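You operate a simulated robot arm through the tools that you are given. There is no shell and no other tool. Be economical: measure what you need, move in short steps, check, and stop when the job is done.

Carry out the task below with a simulated two-armed robot. There is one attempt and no reset: what you move stays moved.

JOB
Find the lowest pressure that clears the piece, and blast its band bare.
Fine: load it, shut the drawer, BLAST; give it a trial burst at 2 bar and raise the knob till the cover goes; no pits; the knob stays on that whole bar, mode OFF.

The check looks at the end state, three seconds after you hand in, the way a careful person would. Anything else that was tipped, shoved, dropped, spilled or broken makes it a failure. A push-on lid holds only when it is set on centred and level and pressed home; a screw cap is set on level and turned clockwise until tight.

ROBOT AND FRAMES
Two 7-joint arms with fingered hands on one trunk, on a base that drives. Base frame: it is fixed to the floor where the robot stands at the start and does not move with it; the origin is under the middle of the robot, x ahead of it, y to its left, z up. Readings come in m, degrees, newtons and seconds.
The left shoulder is at the start at [0.07, 0.163, 0.949], the right one opposite. Places, roughly: abrasive machine [0.9, -0.3, 1.3]; banded rock piece [1, -2.25, 1]; cabinet mode switch [1.6, 4.7, 1]; cabinet pressure knob [1.4, 4.7, 1]; cradle of the machine drawer [0.5, -0.1, 1]; machine blast button [0.6, -0.4, 1.1]; machine drawer [0.4, -0.1, 1.1]; machine mode switch [0.6, -0.4, 1.2]; machine powder knob [0.6, -0.5, 1.1]; machine pressure knob [0.6, -0.5, 1.2]; vent lever [0.7, -0.9, 1.1]. Payload 4 kg a hand.
The TCP of each hand is the grasp point between the finger pads, 0.036 m short of the fingertips. In the tool frame z runs along the fingers and y along their closing line. Largest opening 0.124 m; the body of the gripper starts 0.042 m behind the TCP. The gripper is a hand of 4 fingers: y runs from the thumb to the fingers, the wrist lies at [-0.015, -0.099, -0.189] in the tool frame.
Orientation is that of the tool frame in the base frame, as a unit quaternion [w, x, y, z]. With the fingers straight down and the wrist toward the robot, the tool's x, y and z point along [0, 1, 0], [1, 0, 0] and [0, 0, -1] of the base frame.

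CONTROLS
- The arms move only by the tool jog_arm. It takes "left_steps", "right_steps" or both (then of equal length, played together; a hand with none holds still); each is a list of rows, each a list of 6 numbers: the turn, a rotation vector about the tool's x, y, z in units of 120 degrees (1.0 is 120 degrees), then the shift along the tool's x, y, z in units of 400 mm (1.0 is 400 mm). In form: [[wx, wy, wz, x, y, z], ...]. A call has 1 to 8 rows; each row is the pose to reach, as a shift and turn from the pose commanded when the call began, along the tool's axes at that moment. A call with a number of a shift or a turn outside -1 to 1 is refused whole. A row lasts 0.2 s, in which the tool goes at most 0.05 m and 8.6 degrees; a call with a longer step from one row to the next is refused whole. Where a pose cannot be reached the arm comes as near as it can. A force on the tool above 90 N (or 10 N above the force at the start of the call, whichever is more), or a blocked arm, ends the call early, and 0.2 s more pass. In this call time passes only in rows, and 0.2 s behind the last. It gives the time, the measured TCP pose, the force on the tool (base axes), the opening and the grip force at its end, in the units of the frame above (readings bear some noise), with the torque about the TCP (base axes, N m) and any sound that the robot's microphone picked up, and new pictures: "views" is both (left out), scene, wrist or none (wrist: the cameras of the hands that moved).
- Cameras (640 x 400 px; columns grow to the right, rows downward): "scene" is now at [0.2185, -0.0092, 1.2117]; the picture's right is [-0.15, -0.99, 0.05], its down [-0.28, -0.00, -0.96] and it looks along [0.95, -0.16, -0.27] (base axes); focal length 214 px, centre (320, 200). "left" rides on the left gripper at [-0.075, -0.086, -0.123] in its tool frame; the picture's right is [-0.70, -0.34, 0.63], its down [0.64, -0.68, 0.35] and it looks along [0.32, 0.65, 0.69] (tool axes); focal length 275 px, centre (320, 200). "right" rides on the right gripper at [0.075, -0.086, -0.123] in its tool frame; the picture's right is [-0.70, 0.34, -0.63], its down [-0.64, -0.68, 0.35] and it looks along [-0.32, 0.65, 0.69] (tool axes); focal length 275 px, centre (320, 200).
- slide_trunk(by): slides the trunk up (or, below 0, down) by that many m; the arms and the scene camera ride with it, the base frame stays. It gives what a move gives, with no picture.
- steer(legs): drives the robot by 1 to 6 legs, each [ahead, left, turn to the left] in m, m and degrees, along the robot's own axes; the way and the turn of a leg run together, so that a leg with both is an arc; at most 1.5 m and 180 degrees a leg. The arms and the cameras ride along, it lands a little off, and it stops where it bumps. It gives what a move gives, and a new picture of the scene camera.
- set_fingers(index, middle, ring, thumb_bend, thumb_turn, hand): sets how far each is bent, from 0 (flat) to 1 (curled in); at 0.3 the hand is open as for a grip, at 0.7 the pads meet at the TCP. One left out holds its place. A second passes; each finger stops where it meets its share of the squeeze, and holds until it gets a number again. It is the only way to open and close the hand. It gives what a move gives, with no picture; readings hold the bend of each and the force on the fingers (four entries, about 0 where the hand has none), thumb and palm. thumb_turn goes from beside the hand (0) to across from the fingers (1), as for a grip.
- pan_tilt(pan, tilt): turns the head with the scene camera to pan (to the left, within 86 degrees either way) and tilt (down, from -29 to 69), counted from straight ahead of the robot. It gives what a move gives, and a new picture of the scene camera.
- measure_at(camera, pixels): for up to 12 pixels [column, row] of the newest picture of that camera ("zoom" is the newest enlarged one), the place [x, y, z] in the base frame of the surface seen there, good to about 0.002 m, but the place of the scene camera against the robot may be out by one fixed shift of up to 0.012 m in any direction. No time passes.
- inspect(camera, box): a new picture of the part [left, top, right, bottom] of that camera's present view, enlarged. No time passes.
- job_done(): hands the job in; it is judged then, once.

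Keep the steps short. Do not move on a guess: measure, check each grasp and each placing, and mend mistakes. In all there are 80 turns and 260 pictures (those below and enlarged ones count). Leave the grippers open and the arms clear of the work at the hand-in unless told otherwise, and finish with a single line.

The tools are called as name(argument=value, ...) on one line, values as JSON. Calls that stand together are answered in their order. jog_arm: Moves the arms, as the interface text tells. Its arguments: {"type":"object","properties":{"left_steps":{"type":"array","items":{"type":"array","items":{"type":"number"}}},"right_steps":{"type":"array","items":{"type":"array","items":{"type":"number"}}},"views":{"type":"string","enum":["both","scene","wrist","none"]}},"required":[]} The other tools are called the same way: slide_trunk (by) slides the trunk up or down; set_fingers (index, middle, ring, thumb_bend, thumb_turn, hand) moves the fingers one by one; steer (legs) drives the base; pan_tilt (pan, tilt) turns the head that bears the scene camera; measure_at (camera, pixels) gives the place of the surface under pixels of a picture; inspect (camera, box) takes an enlarged picture of a part of a camera's view; job_done () hands the job in.

At the start:

```text
t: 0.0
left_tcp_pos: [0.5331, -0.0449, 1.435]
left_orientation: [0.001, 0.707, 0.707, 0.0]
left_wrist_force: [-0.3, 0.3, 0.2]
left_wrist_torque: [0.0, -0.02, 0.01]
left_gripper_width: 0.1237
left_grasp_force: 0.2
left_shape: jaw
left_bend: [0.3, 0.3, 0.3, 0.3, 0.98]
left_finger forces: [0.0, 0.0, 0.0, 0.1, 0.0, 0.0]
right_tcp_pos: [0.5646, -0.6732, 1.4221]
right_orientation: [0.0, 0.707, 0.707, 0.001]
right_wrist_force: [0.2, 0.3, 0.4]
right_wrist_torque: [0.0, -0.03, -0.02]
right_gripper_width: 0.1237
right_grasp_force: 0.1
right_shape: jaw
right_bend: [0.3, 0.3, 0.3, 0.3, 0.98]
right_finger forces: [0.0, 0.0, 0.0, 0.0, 0.0, 0.1]
trunk travel left (down, up): [-0.125, 0.353]
robot x, y, heading: [0.0009, 0.0003, -0.1]
head pan, tilt: [-9.3, -0.9]
```

scene: 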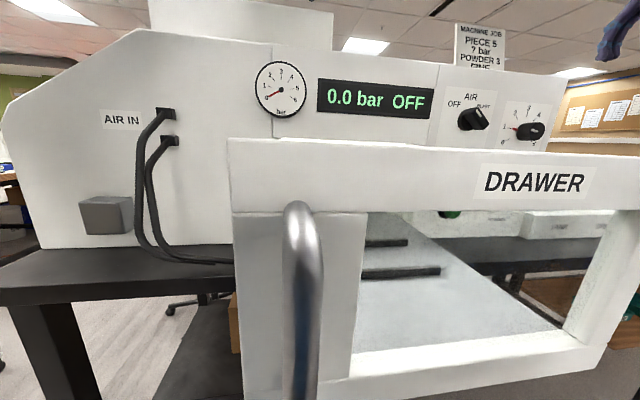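
right: 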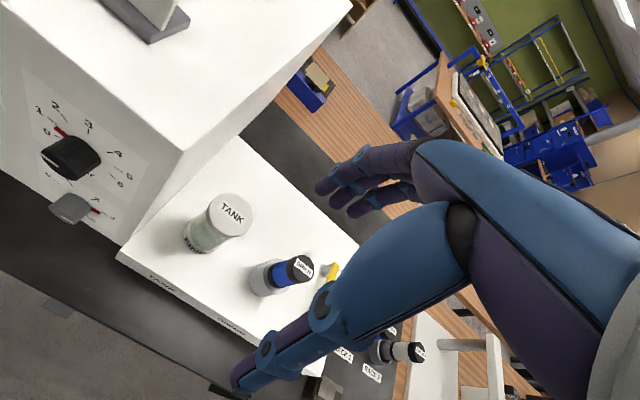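
left: 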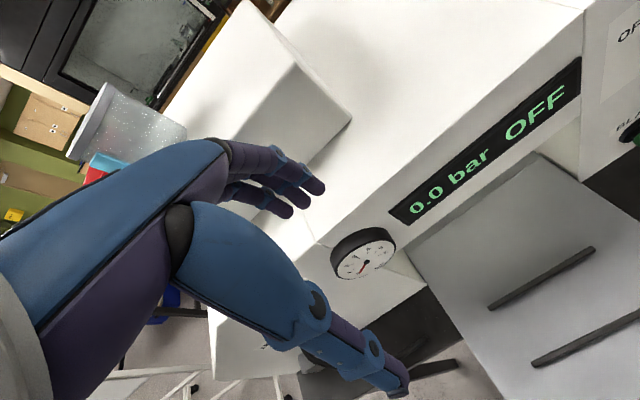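

I see the machine with its drawer open and a job card at the top right. First I read the card and look around to the right.

inspect(camera="scene", box=[400, 10, 600, 160])

pan_tilt(pan=-60, tilt=20)

```text
2.67 times, centred on (500, 85) of scene
```

zoom: 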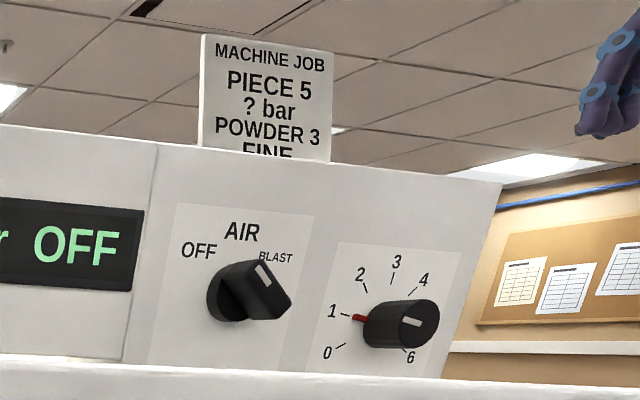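

```text
t: 1.2
left_tcp_pos: [0.5325, -0.0444, 1.4352]
left_orientation: [0.0, 0.707, 0.707, 0.0]
left_wrist_force: [-0.6, 0.0, -0.5]
left_wrist_torque: [0.01, -0.01, 0.0]
left_gripper_width: 0.1237
left_grasp_force: 0.1
left_shape: jaw
left_bend: [0.3, 0.3, 0.3, 0.3, 0.98]
left_finger forces: [0.1, 0.0, 0.0, 0.0, 0.0, 0.0]
right_tcp_pos: [0.5649, -0.6723, 1.4231]
right_orientation: [0.0, 0.707, 0.707, 0.0]
right_wrist_force: [0.1, 0.0, 1.0]
right_wrist_torque: [0.0, 0.0, 0.02]
right_gripper_width: 0.1237
right_grasp_force: 0.0
right_shape: jaw
right_bend: [0.3, 0.3, 0.3, 0.3, 0.98]
right_finger forces: [0.0, 0.1, 0.1, 0.1, 0.0, 0.1]
trunk travel left (down, up): [-0.125, 0.353]
robot x, y, heading: [0.0013, 0.0017, -0.1]
head pan, tilt: [-60.0, 20.0]
```

scene: 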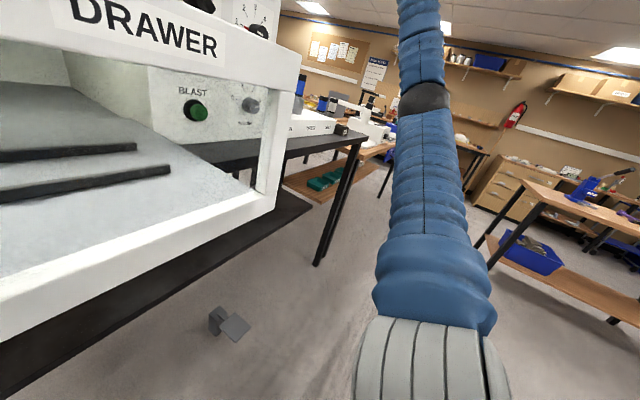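

The card reads PIECE 5, ? bar, POWDER 3, FINE. The robot stands right at the drawer. I back off for an overview.

steer(legs=[[-0.7, 0, 0]])

pan_tilt(pan=-15, tilt=5)

```text
t: 5.1
left_tcp_pos: [-0.1796, -0.0464, 1.4354]
left_orientation: [0.0, 0.708, 0.706, 0.0]
left_wrist_force: [-0.6, 0.0, -0.4]
left_wrist_torque: [-0.01, 0.02, -0.02]
left_gripper_width: 0.1236
left_grasp_force: 0.1
left_shape: jaw
left_bend: [0.3, 0.3, 0.3, 0.3, 0.98]
left_finger forces: [0.0, 0.0, 0.0, 0.0, 0.0, 0.0]
right_tcp_pos: [-0.1504, -0.6751, 1.4234]
right_orientation: [0.0, 0.709, 0.705, 0.0]
right_wrist_force: [0.1, -0.1, 0.7]
right_wrist_torque: [0.0, 0.02, 0.0]
right_gripper_width: 0.1238
right_grasp_force: 0.0
right_shape: jaw
right_bend: [0.3, 0.3, 0.3, 0.3, 0.98]
right_finger forces: [0.0, 0.1, 0.0, 0.1, 0.0, 0.0]
trunk travel left (down, up): [-0.125, 0.353]
robot x, y, heading: [-0.7108, 0.0035, -0.3]
head pan, tilt: [-60.0, 20.0]
```

scene: 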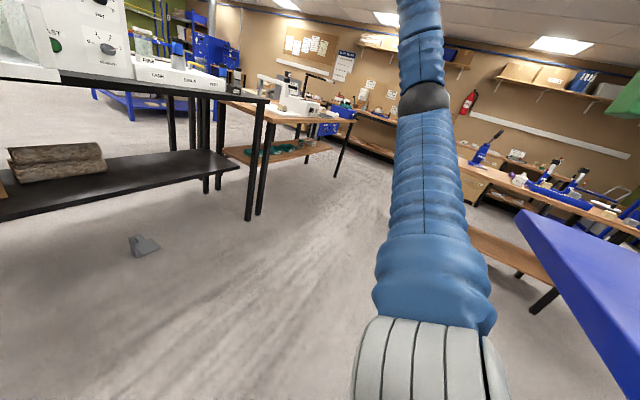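

```text
t: 6.2
left_tcp_pos: [-0.1794, -0.0457, 1.4354]
left_orientation: [0.0, 0.709, 0.705, 0.0]
left_wrist_force: [0.8, 0.3, 0.1]
left_wrist_torque: [-0.02, -0.01, -0.01]
left_gripper_width: 0.1235
left_grasp_force: 0.1
left_shape: jaw
left_bend: [0.3, 0.3, 0.3, 0.3, 0.98]
left_finger forces: [0.0, 0.0, 0.0, 0.0, 0.1, 0.0]
right_tcp_pos: [-0.1502, -0.6754, 1.4222]
right_orientation: [0.0, 0.709, 0.705, 0.001]
right_wrist_force: [0.1, 0.2, 0.8]
right_wrist_torque: [-0.01, -0.02, -0.01]
right_gripper_width: 0.1237
right_grasp_force: 0.0
right_shape: jaw
right_bend: [0.3, 0.3, 0.3, 0.3, 0.98]
right_finger forces: [0.0, 0.0, 0.0, 0.0, 0.0, 0.0]
trunk travel left (down, up): [-0.125, 0.353]
robot x, y, heading: [-0.7136, -0.0014, -0.2]
head pan, tilt: [-15.0, 5.0]
```

scene: 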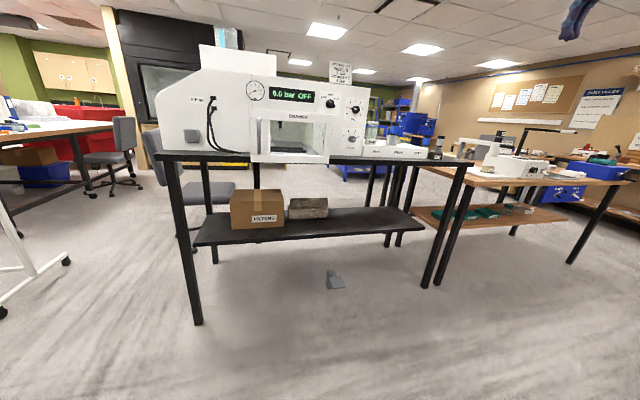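

inspect(camera="scene", box=[230, 50, 470, 200])

inspect(camera="scene", box=[320, 55, 380, 92])

inspect(camera="scene", box=[570, 80, 640, 124])

inspect(camera="scene", box=[360, 120, 520, 220])

measure_at(camera="scene", pixels=[[290, 117], [327, 155], [252, 160], [355, 110], [330, 100], [440, 160], [520, 175], [160, 150]])

```text
2.67 times, centred on (350, 125) of scene
```

zoom: 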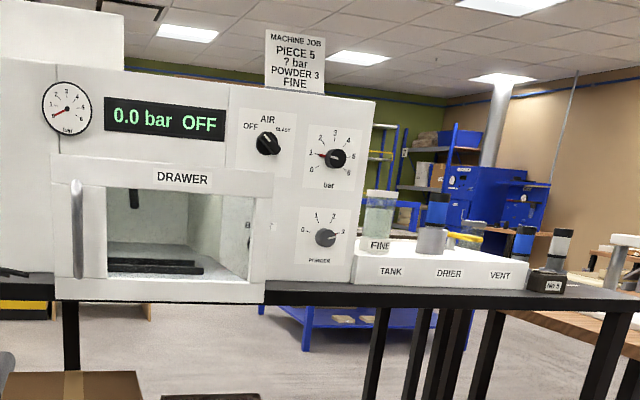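

```text
10.67 times, centred on (350, 74) of scene
```

zoom: 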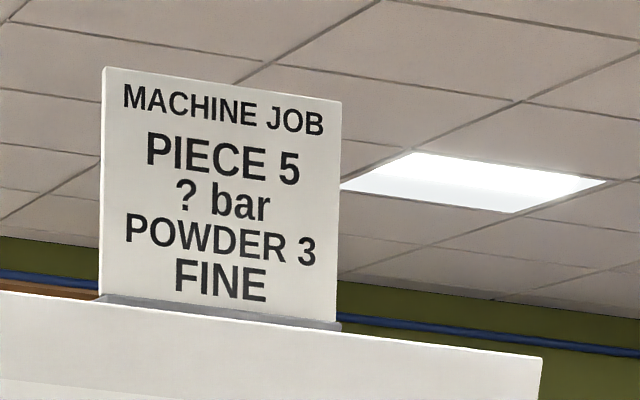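

```text
9.09 times, centred on (605, 102) of scene
```

zoom: 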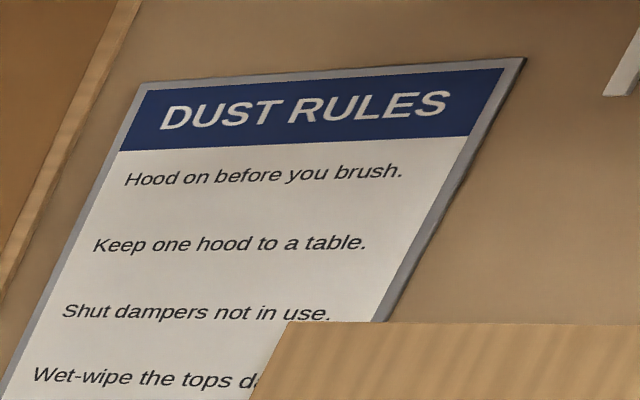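

```text
4.00 times, centred on (440, 170) of scene
```

zoom: 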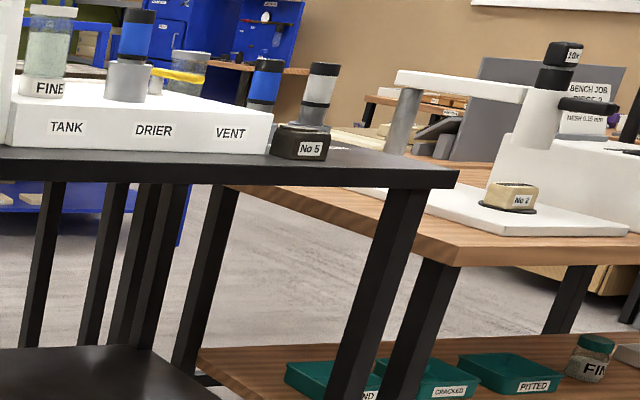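

```text
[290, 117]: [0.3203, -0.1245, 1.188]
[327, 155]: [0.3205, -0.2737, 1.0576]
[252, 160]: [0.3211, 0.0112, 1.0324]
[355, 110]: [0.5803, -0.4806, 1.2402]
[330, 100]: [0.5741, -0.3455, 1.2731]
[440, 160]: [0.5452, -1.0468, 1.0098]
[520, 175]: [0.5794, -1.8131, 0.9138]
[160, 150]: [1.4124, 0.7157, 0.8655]
```

Pressure knob is at 1, powder near 3. Piece "No 5" seems to lie at the right end of the machine table. I drive to the right for a closer look.

steer(legs=[[0.2, -1.0, 0]])

pan_tilt(pan=0, tilt=15)

inspect(camera="scene", box=[160, 100, 480, 300])

```text
t: 11.5
left_tcp_pos: [0.0115, -1.057, 1.4344]
left_orientation: [0.0, 0.713, 0.701, -0.001]
left_wrist_force: [-0.5, -0.3, 0.0]
left_wrist_torque: [-0.01, 0.02, 0.0]
left_gripper_width: 0.1236
left_grasp_force: 0.1
left_shape: jaw
left_bend: [0.3, 0.3, 0.3, 0.3, 0.98]
left_finger forces: [0.1, 0.1, 0.0, 0.1, 0.0, 0.0]
right_tcp_pos: [0.0324, -1.6864, 1.4232]
right_orientation: [-0.001, 0.713, 0.701, 0.0]
right_wrist_force: [0.9, 0.0, -0.9]
right_wrist_torque: [-0.02, -0.01, -0.02]
right_gripper_width: 0.1237
right_grasp_force: 0.1
right_shape: jaw
right_bend: [0.3, 0.3, 0.3, 0.3, 0.98]
right_finger forces: [0.1, 0.0, 0.1, 0.0, 0.0, 0.0]
trunk travel left (down, up): [-0.125, 0.353]
robot x, y, heading: [-0.5194, -1.0007, -1.1]
head pan, tilt: [-15.0, 5.0]
```

scene: 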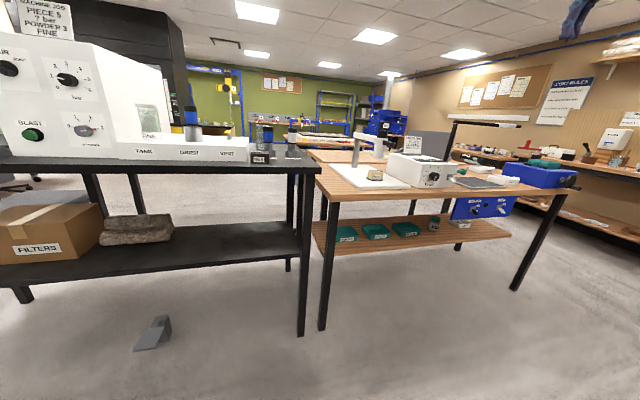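

```text
t: 12.2
left_tcp_pos: [0.0115, -1.0566, 1.4354]
left_orientation: [0.0, 0.713, 0.701, 0.0]
left_wrist_force: [0.2, 0.0, -0.4]
left_wrist_torque: [0.0, -0.02, -0.03]
left_gripper_width: 0.1237
left_grasp_force: 0.1
left_shape: jaw
left_bend: [0.3, 0.3, 0.3, 0.3, 0.98]
left_finger forces: [0.1, 0.0, 0.1, 0.0, 0.0, 0.0]
right_tcp_pos: [0.0325, -1.6863, 1.424]
right_orientation: [0.0, 0.713, 0.701, 0.0]
right_wrist_force: [-0.7, 0.5, -0.4]
right_wrist_torque: [-0.03, -0.03, -0.01]
right_gripper_width: 0.1239
right_grasp_force: 0.1
right_shape: jaw
right_bend: [0.3, 0.3, 0.3, 0.3, 0.98]
right_finger forces: [0.0, 0.0, 0.1, 0.1, 0.0, 0.1]
trunk travel left (down, up): [-0.125, 0.353]
robot x, y, heading: [-0.5219, -1.0007, -1.4]
head pan, tilt: [0.0, 15.0]
```

scene: 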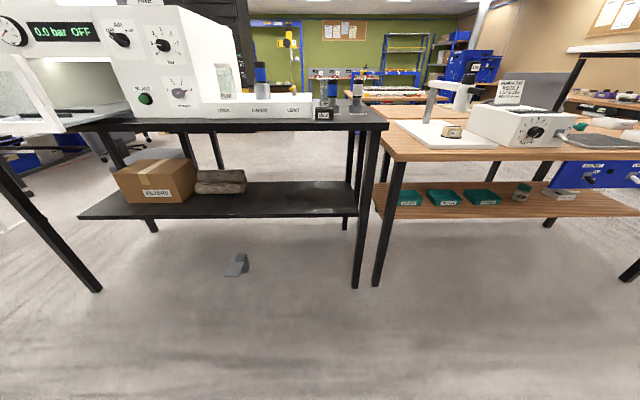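

```text
2.00 times, centred on (320, 200) of scene
```

zoom: 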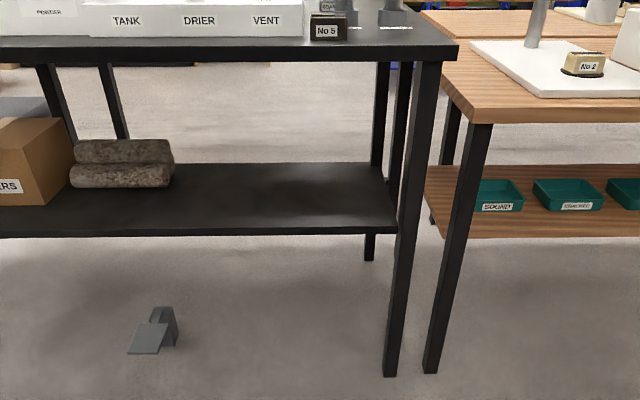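

I look closer at the No 5 block, the tank/drier row and the bench.

inspect(camera="scene", box=[200, 50, 392, 135])

inspect(camera="scene", box=[400, 60, 600, 160])

measure_at(camera="scene", pixels=[[324, 112], [324, 107], [315, 118], [332, 118], [346, 118], [357, 85], [332, 88], [261, 75], [224, 80], [450, 131]])

```text
3.33 times, centred on (296, 92) of scene
```

zoom: 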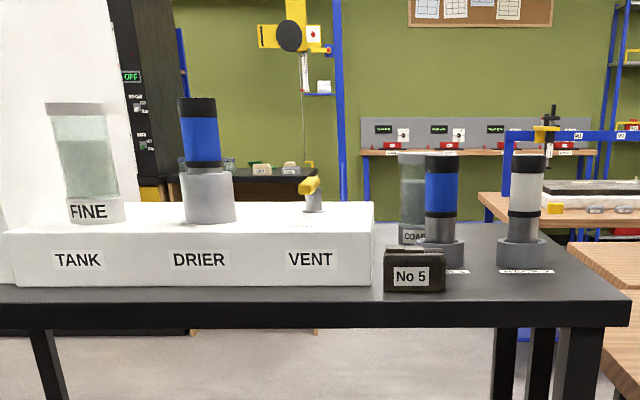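

```text
3.20 times, centred on (500, 110) of scene
```

zoom: 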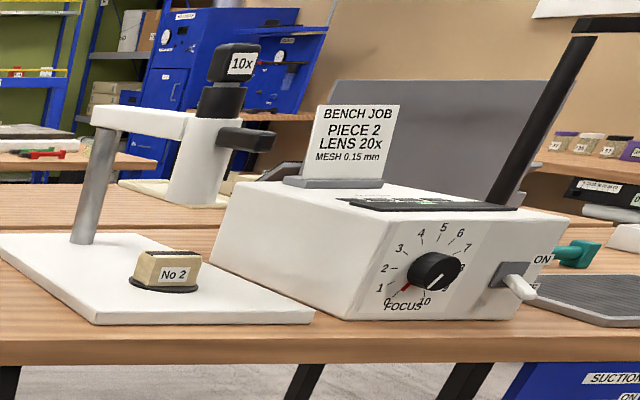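

```text
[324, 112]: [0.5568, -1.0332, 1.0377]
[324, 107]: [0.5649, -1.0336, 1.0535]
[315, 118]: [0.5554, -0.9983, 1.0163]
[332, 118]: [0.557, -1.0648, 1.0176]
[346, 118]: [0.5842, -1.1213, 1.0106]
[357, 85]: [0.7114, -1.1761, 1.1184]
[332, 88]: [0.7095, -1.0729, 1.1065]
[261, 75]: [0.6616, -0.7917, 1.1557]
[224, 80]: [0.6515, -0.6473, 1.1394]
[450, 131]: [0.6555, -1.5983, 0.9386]
```

Tank FINE and a blue drier are fitted. Piece No 5 is a dark block on the table at about (0.58, -1.03, 1.03). I drive within the right hand's reach.

steer(legs=[[0.4, 0.22, 1.4]])

pan_tilt(pan=-18, tilt=25)

inspect(camera="scene", box=[220, 80, 460, 230])

```text
t: 15.0
left_tcp_pos: [0.4206, -0.8199, 1.4341]
left_orientation: [0.0, 0.703, 0.711, 0.001]
left_wrist_force: [-0.5, -0.3, 0.5]
left_wrist_torque: [0.0, 0.02, 0.01]
left_gripper_width: 0.1236
left_grasp_force: 0.0
left_shape: jaw
left_bend: [0.3, 0.3, 0.3, 0.3, 0.98]
left_finger forces: [0.0, 0.0, 0.0, 0.1, 0.0, 0.1]
right_tcp_pos: [0.4603, -1.4492, 1.4227]
right_orientation: [0.0, 0.704, 0.711, -0.001]
right_wrist_force: [0.0, 1.1, 0.1]
right_wrist_torque: [-0.01, 0.03, 0.05]
right_gripper_width: 0.1235
right_grasp_force: 0.1
right_shape: jaw
right_bend: [0.3, 0.3, 0.3, 0.3, 0.98]
right_finger forces: [0.1, 0.1, 0.0, 0.1, 0.0, 0.0]
trunk travel left (down, up): [-0.125, 0.353]
robot x, y, heading: [-0.1134, -0.7848, 0.6]
head pan, tilt: [0.0, 15.0]
```

scene: 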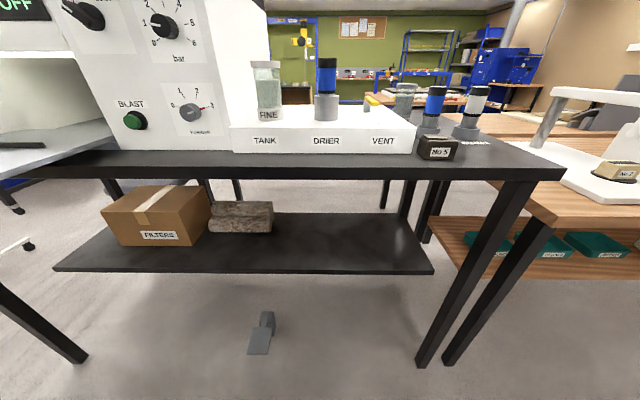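

```text
t: 15.8
left_tcp_pos: [0.4194, -0.8222, 1.4346]
left_orientation: [0.001, 0.703, 0.711, 0.0]
left_wrist_force: [-0.2, 0.2, 0.0]
left_wrist_torque: [-0.01, 0.03, 0.0]
left_gripper_width: 0.1238
left_grasp_force: 0.2
left_shape: jaw
left_bend: [0.3, 0.3, 0.3, 0.3, 0.98]
left_finger forces: [0.0, 0.0, 0.0, 0.1, 0.0, 0.1]
right_tcp_pos: [0.4591, -1.448, 1.4231]
right_orientation: [0.001, 0.703, 0.711, 0.0]
right_wrist_force: [-0.9, 1.1, -0.2]
right_wrist_torque: [0.02, 0.0, 0.0]
right_gripper_width: 0.1236
right_grasp_force: 0.0
right_shape: jaw
right_bend: [0.3, 0.3, 0.3, 0.3, 0.98]
right_finger forces: [0.0, 0.0, 0.0, 0.0, 0.0, 0.0]
trunk travel left (down, up): [-0.125, 0.353]
robot x, y, heading: [-0.1141, -0.7815, 0.4]
head pan, tilt: [-18.0, 25.0]
```

scene: 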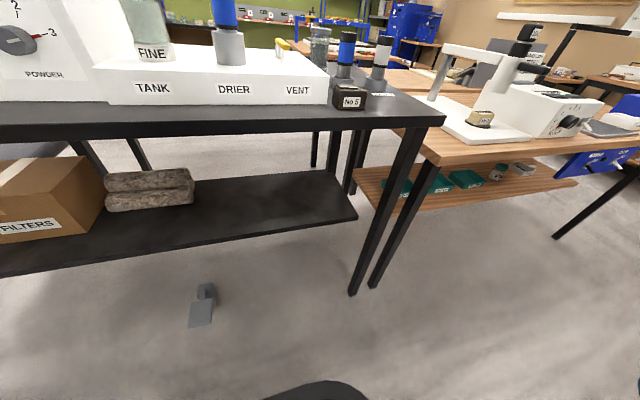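

```text
2.67 times, centred on (340, 155) of scene
```

zoom: 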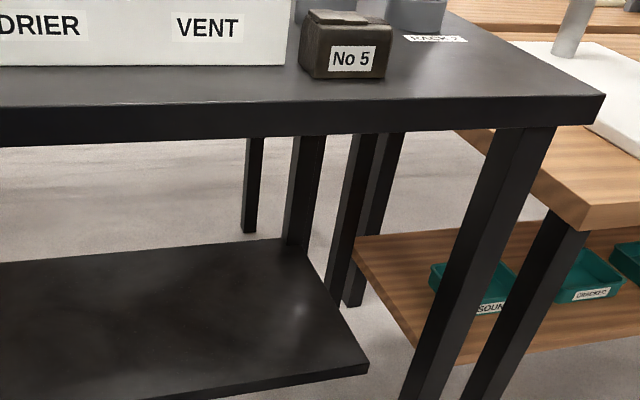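

I bring the right hand over the piece, high, keeping z 1.42, and the left hand 0.1 m to the left.

jog_arm(right_steps=[[0, 0, 0, 0.115, 0.025, 0], [0, 0, 0, 0.23, 0.05, 0], [0, 0, 0, 0.345, 0.075, 0], [0, 0, 0, 0.46, 0.1, 0], [0, 0, 0, 0.575, 0.125, 0], [0, 0, 0, 0.69, 0.15, 0], [0, 0, 0, 0.805, 0.175, 0], [0, 0, 0, 0.92, 0.2, 0]], left_steps=[[0, 0, 0, 0.04, 0, 0], [0, 0, 0, 0.08, 0, 0], [0, 0, 0, 0.12, 0, 0], [0, 0, 0, 0.16, 0, 0], [0, 0, 0, 0.2, 0, 0], [0, 0, 0, 0.24, 0, 0], [0, 0, 0, 0.28, 0, 0], [0, 0, 0, 0.32, 0, 0]], views="none")

jog_arm(right_steps=[[0, 0, 0, 0.05, 0.02, 0.08], [0, 0, 0, 0.08, 0.04, 0.18], [0, 0, 0, 0.1, 0.06, 0.28], [0, 0, 0, 0.12, 0.07, 0.38], [0, 0, 0, 0.125, 0.07, 0.48]], views="wrist")

```text
t: 17.6
left_tcp_pos: [0.4195, -0.6908, 1.4348]
left_orientation: [-0.001, 0.703, 0.711, -0.001]
left_wrist_force: [0.4, 1.0, 1.1]
left_wrist_torque: [-0.01, 0.01, 0.0]
left_gripper_width: 0.1236
left_grasp_force: 0.0
left_shape: jaw
left_bend: [0.3, 0.3, 0.3, 0.3, 0.98]
left_finger forces: [0.1, 0.0, 0.0, 0.0, 0.0, 0.1]
right_tcp_pos: [0.5352, -1.0766, 1.4209]
right_orientation: [0.0, 0.703, 0.711, -0.002]
right_wrist_force: [0.3, 0.2, 0.2]
right_wrist_torque: [-0.03, -0.02, 0.0]
right_gripper_width: 0.1236
right_grasp_force: 0.0
right_shape: jaw
right_bend: [0.3, 0.3, 0.3, 0.3, 0.98]
right_finger forces: [0.0, 0.0, 0.0, 0.0, 0.0, 0.0]
trunk travel left (down, up): [-0.125, 0.353]
robot x, y, heading: [-0.1135, -0.7801, 0.6]
head pan, tilt: [-18.0, 25.0]
```

```text
t: 18.8
left_tcp_pos: [0.4198, -0.6932, 1.434]
left_orientation: [-0.001, 0.703, 0.711, -0.001]
left_wrist_force: [-0.7, 1.4, 0.1]
left_wrist_torque: [-0.02, 0.04, -0.01]
left_gripper_width: 0.1236
left_grasp_force: 0.1
left_shape: jaw
left_bend: [0.3, 0.3, 0.3, 0.3, 0.98]
left_finger forces: [0.0, 0.0, 0.0, 0.1, 0.2, 0.0]
right_tcp_pos: [0.5614, -1.0308, 1.2313]
right_orientation: [0.0, 0.703, 0.711, -0.001]
right_wrist_force: [0.0, 0.5, -0.3]
right_wrist_torque: [-0.01, 0.03, -0.04]
right_gripper_width: 0.1236
right_grasp_force: 0.1
right_shape: jaw
right_bend: [0.3, 0.3, 0.3, 0.3, 0.98]
right_finger forces: [0.0, 0.0, 0.1, 0.0, 0.0, 0.0]
trunk travel left (down, up): [-0.125, 0.353]
robot x, y, heading: [-0.1125, -0.7831, 0.7]
head pan, tilt: [-18.0, 25.0]
```

right: 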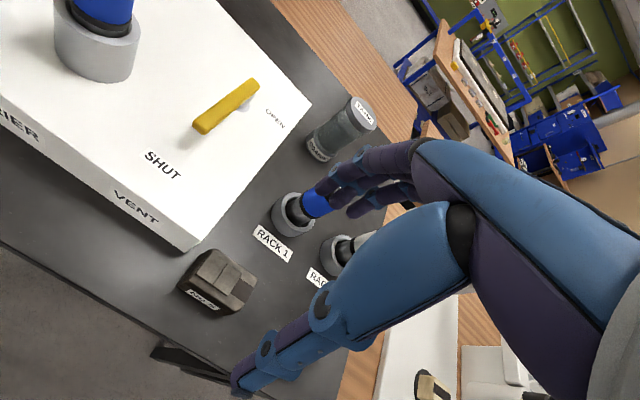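

Inspect the piece and the vent lever, and measure piece corners around pixels (180-260, 250-318).

inspect(camera="right", box=[160, 230, 288, 330])

inspect(camera="right", box=[130, 60, 300, 200])

measure_at(camera="right", pixels=[[183, 281], [208, 250], [254, 277], [232, 310], [218, 272], [200, 265], [236, 285], [292, 232], [270, 215], [200, 128], [246, 100], [215, 330]])

```text
4.00 times, centred on (224, 280) of right
```

zoom: 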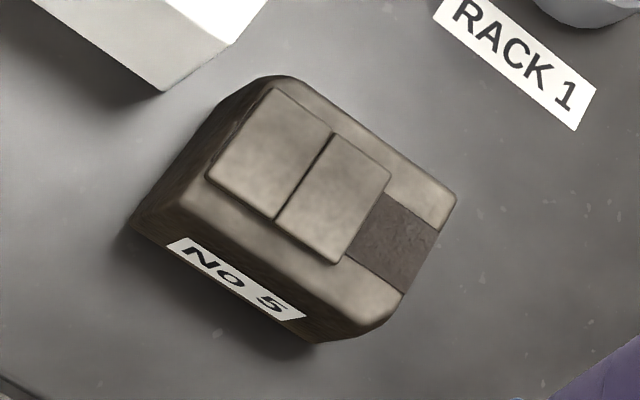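

```text
2.86 times, centred on (215, 130) of right
```

zoom: 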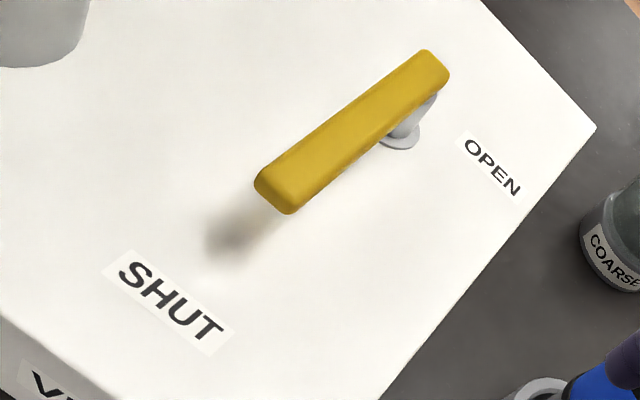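

```text
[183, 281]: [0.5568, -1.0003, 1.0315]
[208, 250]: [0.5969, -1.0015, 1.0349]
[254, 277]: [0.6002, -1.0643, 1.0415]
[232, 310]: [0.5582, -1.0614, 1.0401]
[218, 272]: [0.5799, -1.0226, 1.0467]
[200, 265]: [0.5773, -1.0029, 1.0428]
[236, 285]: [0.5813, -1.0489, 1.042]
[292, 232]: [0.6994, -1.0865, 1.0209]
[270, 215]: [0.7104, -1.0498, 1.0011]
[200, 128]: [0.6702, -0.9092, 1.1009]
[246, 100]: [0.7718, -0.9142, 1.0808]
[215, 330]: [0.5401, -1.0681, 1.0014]
```

The vent points to SHUT, good. The piece is x 0.556–0.602, y −0.998…−1.066, top about 1.045, table 1.001, with its covered band on top. I descend to z 1.10 above it and check clearances.

jog_arm(right_steps=[[0, 0, 0, -0.004, 0.02, 0.08], [0, 0, 0, -0.008, 0.044, 0.18], [0, 0, 0, -0.008, 0.044, 0.28], [0, 0, 0, -0.008, 0.044, 0.33]], views="both")

measure_at(camera="right", pixels=[[180, 200], [200, 240], [240, 260]])

inspect(camera="scene", box=[280, 40, 440, 140])

```text
t: 19.8
left_tcp_pos: [0.4198, -0.6931, 1.4339]
left_orientation: [0.0, 0.704, 0.711, 0.0]
left_wrist_force: [-0.3, -0.1, -0.2]
left_wrist_torque: [0.0, 0.0, -0.01]
left_gripper_width: 0.1237
left_grasp_force: 0.0
left_shape: jaw
left_bend: [0.3, 0.3, 0.3, 0.3, 0.98]
left_finger forces: [0.0, 0.0, 0.0, 0.1, 0.0, 0.1]
right_tcp_pos: [0.5805, -1.0329, 1.0992]
right_orientation: [0.0, 0.703, 0.711, -0.001]
right_wrist_force: [0.2, 0.2, 0.4]
right_wrist_torque: [0.01, 0.01, 0.02]
right_gripper_width: 0.1238
right_grasp_force: 0.1
right_shape: jaw
right_bend: [0.3, 0.3, 0.3, 0.3, 0.98]
right_finger forces: [0.0, 0.0, 0.0, 0.0, 0.1, 0.0]
trunk travel left (down, up): [-0.125, 0.353]
robot x, y, heading: [-0.1126, -0.784, 0.8]
head pan, tilt: [-18.0, 25.0]
```

scene: 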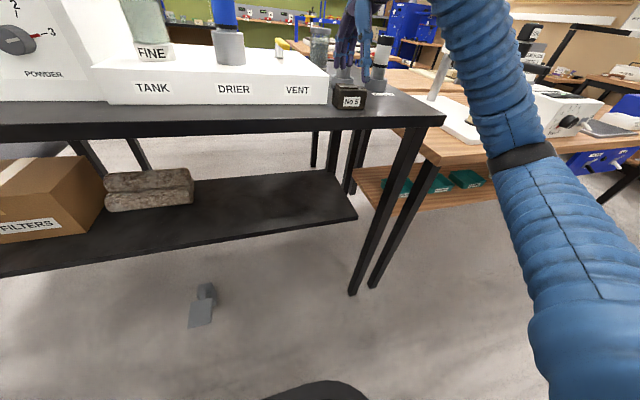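
right: 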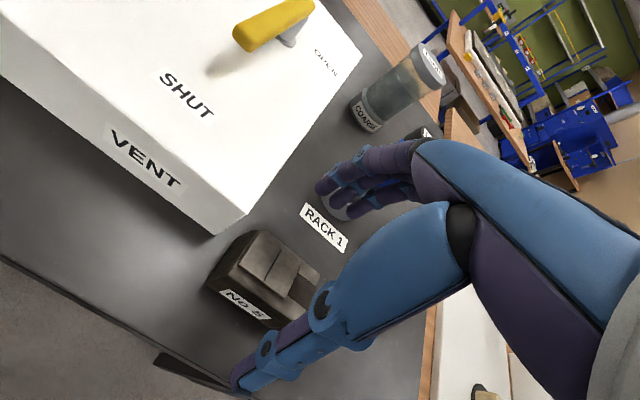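

```text
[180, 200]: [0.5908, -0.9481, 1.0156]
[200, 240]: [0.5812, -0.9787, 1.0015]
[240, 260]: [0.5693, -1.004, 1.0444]
```

```text
4.00 times, centred on (360, 90) of scene
```

zoom: 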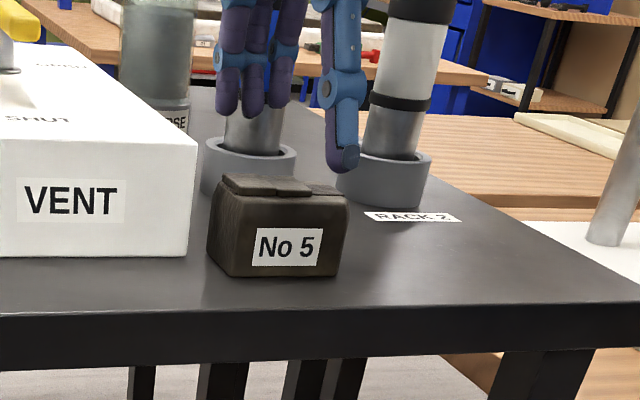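

Clear of the VENT box and of the racks. I half-close the fingers a little for extra clearance behind, then go down to z 1.042.

set_fingers(hand="right", index=0.4, middle=0.4, ring=0.4, thumb_bend=0.4)

jog_arm(right_steps=[[0, 0, 0, -0.002, -0.004, 0.07], [0, 0, 0, -0.002, -0.004, 0.12], [0, 0, 0, -0.002, -0.004, 0.143]], views="wrist")

inspect(camera="scene", box=[280, 40, 440, 140])

```text
t: 20.8
left_tcp_pos: [0.419, -0.6927, 1.4344]
left_orientation: [-0.001, 0.703, 0.711, 0.0]
left_wrist_force: [0.2, 0.3, -0.4]
left_wrist_torque: [0.0, 0.01, 0.0]
left_gripper_width: 0.1237
left_grasp_force: 0.1
left_shape: jaw
left_bend: [0.3, 0.3, 0.3, 0.3, 0.98]
left_finger forces: [0.0, 0.0, 0.1, 0.1, 0.1, 0.0]
right_tcp_pos: [0.5803, -1.0327, 1.0998]
right_orientation: [0.0, 0.703, 0.711, 0.0]
right_wrist_force: [1.2, -0.4, 0.2]
right_wrist_torque: [-0.02, 0.0, 0.01]
right_gripper_width: 0.0931
right_grasp_force: 0.1
right_shape: fingers
right_bend: [0.4, 0.4, 0.4, 0.4, 0.98]
right_finger forces: [0.1, 0.1, 0.0, 0.1, 0.0, 0.1]
trunk travel left (down, up): [-0.125, 0.353]
robot x, y, heading: [-0.1107, -0.7785, 0.8]
head pan, tilt: [-18.0, 25.0]
```

```text
t: 21.6
left_tcp_pos: [0.4196, -0.6933, 1.4347]
left_orientation: [0.0, 0.704, 0.711, 0.0]
left_wrist_force: [0.0, 0.4, -1.3]
left_wrist_torque: [0.02, 0.04, 0.03]
left_gripper_width: 0.1236
left_grasp_force: 0.1
left_shape: jaw
left_bend: [0.3, 0.3, 0.3, 0.3, 0.98]
left_finger forces: [0.0, 0.0, 0.0, 0.1, 0.0, 0.0]
right_tcp_pos: [0.579, -1.034, 1.0417]
right_orientation: [0.0, 0.704, 0.71, 0.0]
right_wrist_force: [-0.3, -0.2, 0.8]
right_wrist_torque: [-0.01, -0.02, -0.01]
right_gripper_width: 0.0933
right_grasp_force: 0.0
right_shape: fingers
right_bend: [0.4, 0.4, 0.4, 0.4, 0.98]
right_finger forces: [0.1, 0.0, 0.0, 0.1, 0.0, 0.0]
trunk travel left (down, up): [-0.125, 0.353]
robot x, y, heading: [-0.1121, -0.7803, 0.7]
head pan, tilt: [-18.0, 25.0]
```

right: 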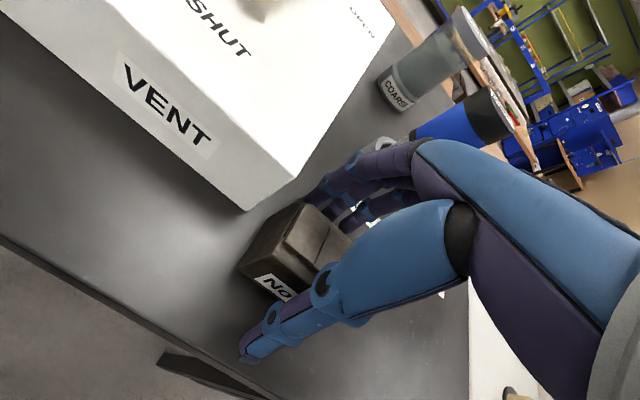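

```text
4.00 times, centred on (360, 90) of scene
```

zoom: 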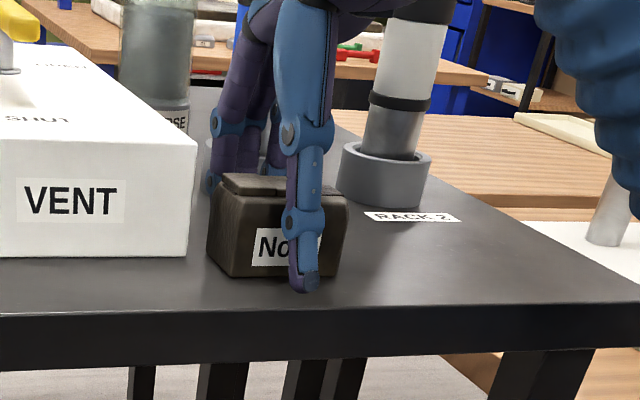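

The fingers straddle the block front and back. I close them moderately.

set_fingers(hand="right", index=0.62, middle=0.62, ring=0.62, thumb_bend=0.62)

inspect(camera="right", box=[200, 160, 400, 360])

```text
t: 22.6
left_tcp_pos: [0.4176, -0.6931, 1.4368]
left_orientation: [0.0, 0.704, 0.71, 0.0]
left_wrist_force: [-0.8, -0.2, 0.3]
left_wrist_torque: [-0.04, -0.02, 0.03]
left_gripper_width: 0.1237
left_grasp_force: 0.1
left_shape: jaw
left_bend: [0.3, 0.3, 0.3, 0.3, 0.98]
left_finger forces: [0.0, 0.0, 0.0, 0.0, 0.0, 0.0]
right_tcp_pos: [0.5786, -1.0342, 1.0431]
right_orientation: [0.001, 0.703, 0.711, 0.001]
right_wrist_force: [4.8, -0.6, 14.9]
right_wrist_torque: [-0.13, -0.67, 0.12]
right_gripper_width: 0.0584
right_grasp_force: 26.2
right_shape: fingers
right_bend: [0.54, 0.55, 0.56, 0.55, 0.95]
right_finger forces: [9.5, 14.7, 6.3, 0.0, 22.6, 0.0]
trunk travel left (down, up): [-0.125, 0.353]
robot x, y, heading: [-0.1145, -0.7812, 0.4]
head pan, tilt: [-18.0, 25.0]
```

```text
2.00 times, centred on (300, 260) of right
```

zoom: 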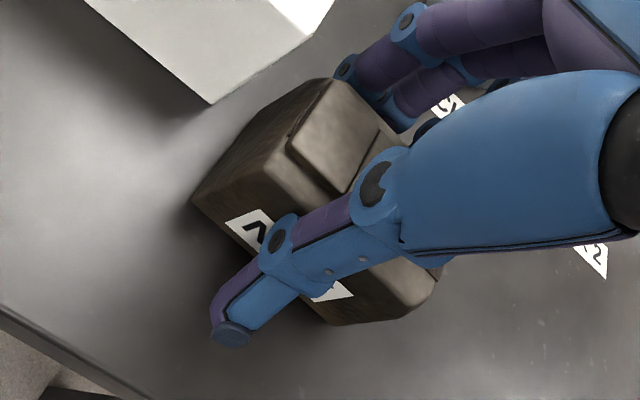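

Gripped at 26 N (width 0.058). I lift it.

jog_arm(right_steps=[[0, 0, 0, 0, 0, -0.025], [0, 0, 0, 0, 0, -0.075], [0, 0, 0, 0, 0, -0.175], [0, 0, 0, 0, 0, -0.3], [0, 0, 0, 0, 0, -0.42], [0, 0, 0, 0, 0, -0.54], [0, 0, 0, 0, -0.1, -0.6]], views="both")

```text
t: 24.2
left_tcp_pos: [0.4156, -0.694, 1.4366]
left_orientation: [0.001, 0.703, 0.711, 0.001]
left_wrist_force: [0.6, -0.1, 0.7]
left_wrist_torque: [-0.01, -0.02, 0.0]
left_gripper_width: 0.1238
left_grasp_force: 0.0
left_shape: jaw
left_bend: [0.3, 0.3, 0.3, 0.3, 0.98]
left_finger forces: [0.0, 0.0, 0.0, 0.0, 0.1, 0.0]
right_tcp_pos: [0.5373, -1.0341, 1.2841]
right_orientation: [0.0, 0.703, 0.711, 0.0]
right_wrist_force: [-1.2, -1.0, -2.8]
right_wrist_torque: [0.01, -0.01, 0.02]
right_gripper_width: 0.0575
right_grasp_force: 22.1
right_shape: fingers
right_bend: [0.55, 0.56, 0.57, 0.55, 0.95]
right_finger forces: [9.1, 6.9, 5.5, 0.0, 22.4, 0.1]
trunk travel left (down, up): [-0.125, 0.353]
robot x, y, heading: [-0.1127, -0.7822, 0.8]
head pan, tilt: [-18.0, 25.0]
```

scene: 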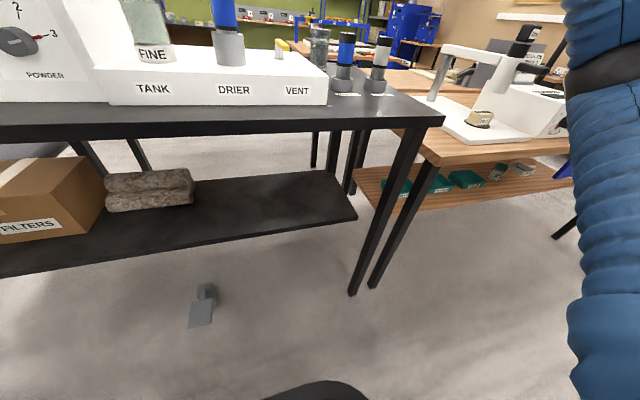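
right: 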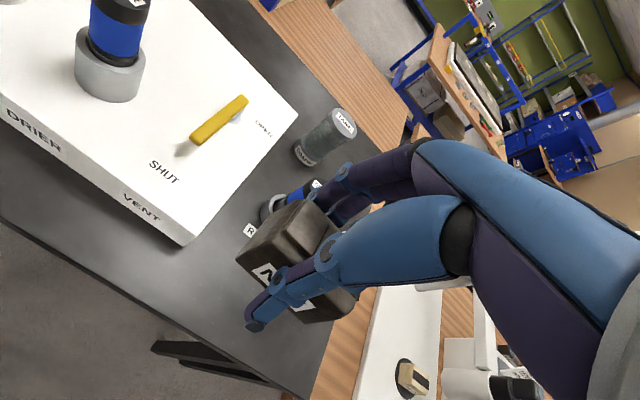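

The piece is held. I back off and drive left in front of the drawer, then look down into it.

steer(legs=[[-0.4, 0, 0], [0, 0.9, 0]])

slide_trunk(by=0.3)

pan_tilt(pan=-10, tilt=25)

```text
t: 31.1
left_tcp_pos: [0.0123, 0.2054, 1.4341]
left_orientation: [0.0, 0.704, 0.71, 0.0]
left_wrist_force: [-0.5, 0.5, -0.2]
left_wrist_torque: [-0.04, 0.02, 0.0]
left_gripper_width: 0.1238
left_grasp_force: 0.0
left_shape: jaw
left_bend: [0.3, 0.3, 0.3, 0.3, 0.98]
left_finger forces: [0.1, 0.0, 0.0, 0.0, 0.0, 0.0]
right_tcp_pos: [0.1341, -0.1359, 1.2821]
right_orientation: [-0.001, 0.704, 0.71, 0.0]
right_wrist_force: [0.4, -0.8, -3.5]
right_wrist_torque: [0.02, 0.0, -0.03]
right_gripper_width: 0.058
right_grasp_force: 21.5
right_shape: fingers
right_bend: [0.55, 0.56, 0.57, 0.55, 0.95]
right_finger forces: [8.9, 6.9, 5.3, 0.0, 22.2, 0.1]
trunk travel left (down, up): [-0.125, 0.353]
robot x, y, heading: [-0.5189, 0.116, 0.2]
head pan, tilt: [-18.0, 25.0]
```

scene: 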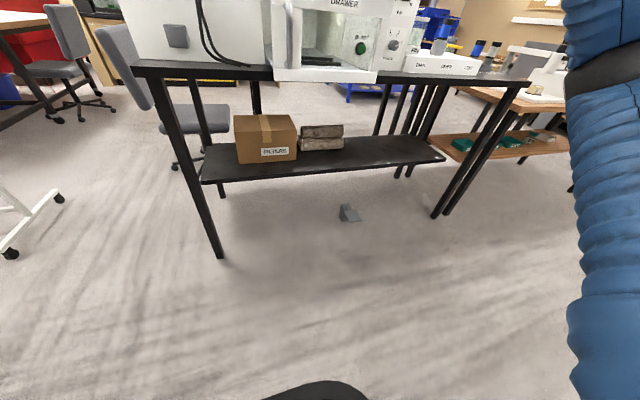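

```text
t: 34.1
left_tcp_pos: [0.0129, 0.2052, 1.7347]
left_orientation: [0.0, 0.704, 0.711, -0.001]
left_wrist_force: [0.3, 0.2, 1.1]
left_wrist_torque: [-0.03, 0.0, 0.01]
left_gripper_width: 0.1238
left_grasp_force: 0.1
left_shape: jaw
left_bend: [0.3, 0.3, 0.3, 0.3, 0.98]
left_finger forces: [0.1, 0.0, 0.0, 0.0, 0.0, 0.0]
right_tcp_pos: [0.1337, -0.1365, 1.5827]
right_orientation: [-0.001, 0.703, 0.711, -0.001]
right_wrist_force: [0.4, -0.5, -2.6]
right_wrist_torque: [0.03, -0.04, 0.01]
right_gripper_width: 0.0578
right_grasp_force: 21.7
right_shape: fingers
right_bend: [0.55, 0.56, 0.57, 0.55, 0.95]
right_finger forces: [9.0, 6.8, 5.3, 0.0, 21.8, 0.0]
trunk travel left (down, up): [-0.425, 0.053]
robot x, y, heading: [-0.5218, 0.1143, 0.6]
head pan, tilt: [-18.0, 25.0]
```

```text
t: 34.8
left_tcp_pos: [0.0128, 0.2046, 1.7343]
left_orientation: [0.0, 0.704, 0.71, 0.001]
left_wrist_force: [-0.1, 0.1, 0.4]
left_wrist_torque: [0.0, -0.02, 0.04]
left_gripper_width: 0.1238
left_grasp_force: 0.1
left_shape: jaw
left_bend: [0.3, 0.3, 0.3, 0.3, 0.98]
left_finger forces: [0.0, 0.0, 0.1, 0.0, 0.0, 0.0]
right_tcp_pos: [0.1325, -0.1369, 1.5826]
right_orientation: [-0.001, 0.705, 0.71, -0.001]
right_wrist_force: [0.0, -0.1, -3.9]
right_wrist_torque: [0.02, -0.03, -0.02]
right_gripper_width: 0.0578
right_grasp_force: 21.8
right_shape: fingers
right_bend: [0.55, 0.56, 0.57, 0.55, 0.95]
right_finger forces: [9.0, 6.8, 5.3, 0.0, 21.8, 0.0]
trunk travel left (down, up): [-0.425, 0.053]
robot x, y, heading: [-0.5184, 0.1139, 0.4]
head pan, tilt: [-10.0, 25.0]
```

scene: 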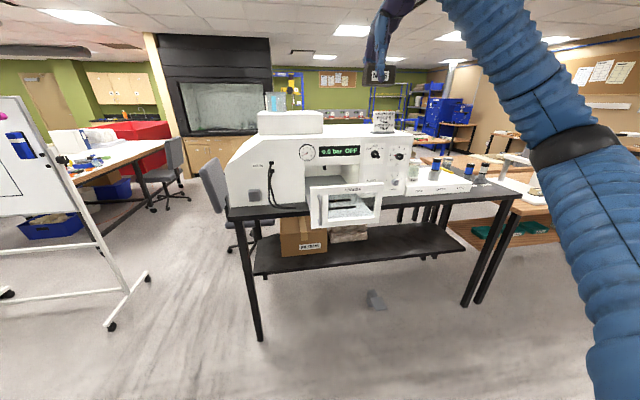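

Now I drive ahead 0.3 m with the hands high, and look down at the drawer.

steer(legs=[[0.32, 0, 0]])

pan_tilt(pan=-15, tilt=45)

inspect(camera="scene", box=[220, 60, 460, 210])

```text
t: 36.9
left_tcp_pos: [0.3311, 0.2071, 1.7341]
left_orientation: [0.0, 0.704, 0.71, 0.0]
left_wrist_force: [-0.8, 0.5, -0.4]
left_wrist_torque: [0.0, 0.02, 0.0]
left_gripper_width: 0.1237
left_grasp_force: 0.1
left_shape: jaw
left_bend: [0.3, 0.3, 0.3, 0.3, 0.98]
left_finger forces: [0.0, 0.1, 0.0, 0.0, 0.1, 0.0]
right_tcp_pos: [0.4506, -0.132, 1.5831]
right_orientation: [0.0, 0.704, 0.71, -0.001]
right_wrist_force: [0.8, 0.4, -2.8]
right_wrist_torque: [0.04, 0.03, 0.02]
right_gripper_width: 0.0577
right_grasp_force: 21.6
right_shape: fingers
right_bend: [0.55, 0.56, 0.57, 0.55, 0.95]
right_finger forces: [8.9, 6.9, 5.4, 0.0, 21.9, 0.0]
trunk travel left (down, up): [-0.425, 0.053]
robot x, y, heading: [-0.1988, 0.1147, 0.6]
head pan, tilt: [-10.0, 25.0]
```

scene: 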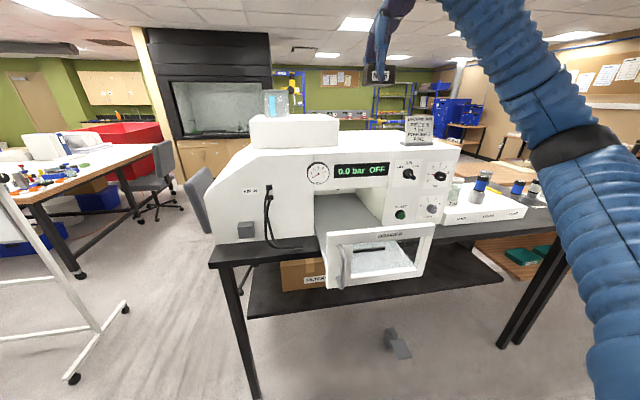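

```text
t: 37.7
left_tcp_pos: [0.3314, 0.2075, 1.734]
left_orientation: [0.0, 0.704, 0.71, 0.0]
left_wrist_force: [-0.3, -0.2, 0.1]
left_wrist_torque: [0.0, 0.01, 0.01]
left_gripper_width: 0.1236
left_grasp_force: 0.1
left_shape: jaw
left_bend: [0.3, 0.3, 0.3, 0.3, 0.98]
left_finger forces: [0.0, 0.1, 0.1, 0.0, 0.0, 0.0]
right_tcp_pos: [0.4504, -0.1322, 1.5825]
right_orientation: [-0.001, 0.704, 0.71, 0.0]
right_wrist_force: [-0.3, 0.6, -2.7]
right_wrist_torque: [0.04, -0.01, 0.01]
right_gripper_width: 0.0578
right_grasp_force: 21.1
right_shape: fingers
right_bend: [0.55, 0.56, 0.57, 0.55, 0.95]
right_finger forces: [8.9, 6.8, 5.3, 0.0, 21.8, 0.1]
trunk travel left (down, up): [-0.425, 0.053]
robot x, y, heading: [-0.2012, 0.1176, 0.7]
head pan, tilt: [-15.0, 45.0]
```

scene: 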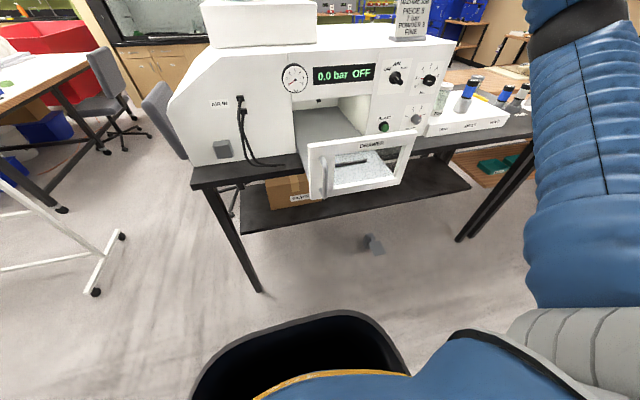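

```text
2.67 times, centred on (340, 135) of scene
```

zoom: 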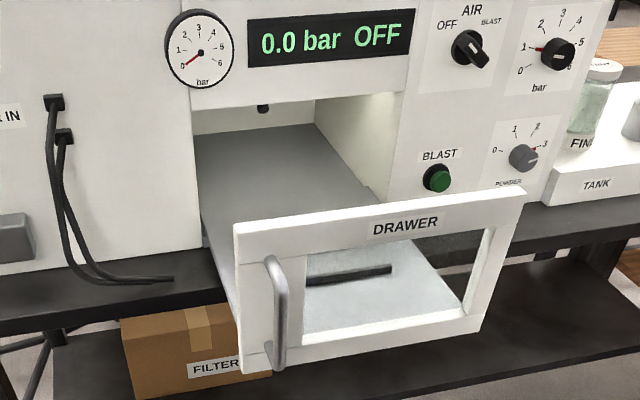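

I take the wrist view from above with the right hand (no real motion).

jog_arm(right_steps=[[0, 0, 0, 0, 0, 0.1], [0, 0, 0, 0, 0, 0.2], [0, 0, 0, 0, 0, 0.3]], views="wrist")

inspect(camera="right", box=[60, 150, 380, 350])

```text
t: 38.5
left_tcp_pos: [0.3321, 0.2074, 1.7344]
left_orientation: [0.0, 0.704, 0.71, -0.001]
left_wrist_force: [0.2, 0.3, 0.8]
left_wrist_torque: [0.03, 0.03, -0.03]
left_gripper_width: 0.1239
left_grasp_force: 0.0
left_shape: jaw
left_bend: [0.3, 0.3, 0.3, 0.3, 0.98]
left_finger forces: [0.0, 0.0, 0.0, 0.0, 0.0, 0.0]
right_tcp_pos: [0.4509, -0.1315, 1.4631]
right_orientation: [0.0, 0.704, 0.71, 0.001]
right_wrist_force: [-1.2, -0.4, -3.3]
right_wrist_torque: [-0.01, 0.0, 0.01]
right_gripper_width: 0.0578
right_grasp_force: 21.3
right_shape: fingers
right_bend: [0.55, 0.56, 0.57, 0.55, 0.95]
right_finger forces: [9.0, 6.7, 5.2, 0.0, 21.5, 0.0]
trunk travel left (down, up): [-0.425, 0.053]
robot x, y, heading: [-0.1993, 0.1183, 0.4]
head pan, tilt: [-15.0, 45.0]
```

right: 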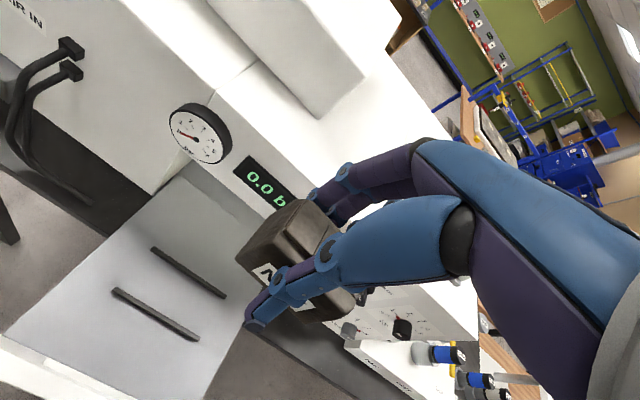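

```text
2.00 times, centred on (220, 250) of right
```

zoom: 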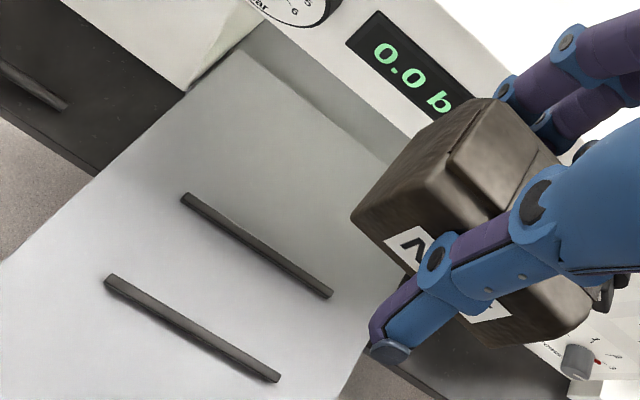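

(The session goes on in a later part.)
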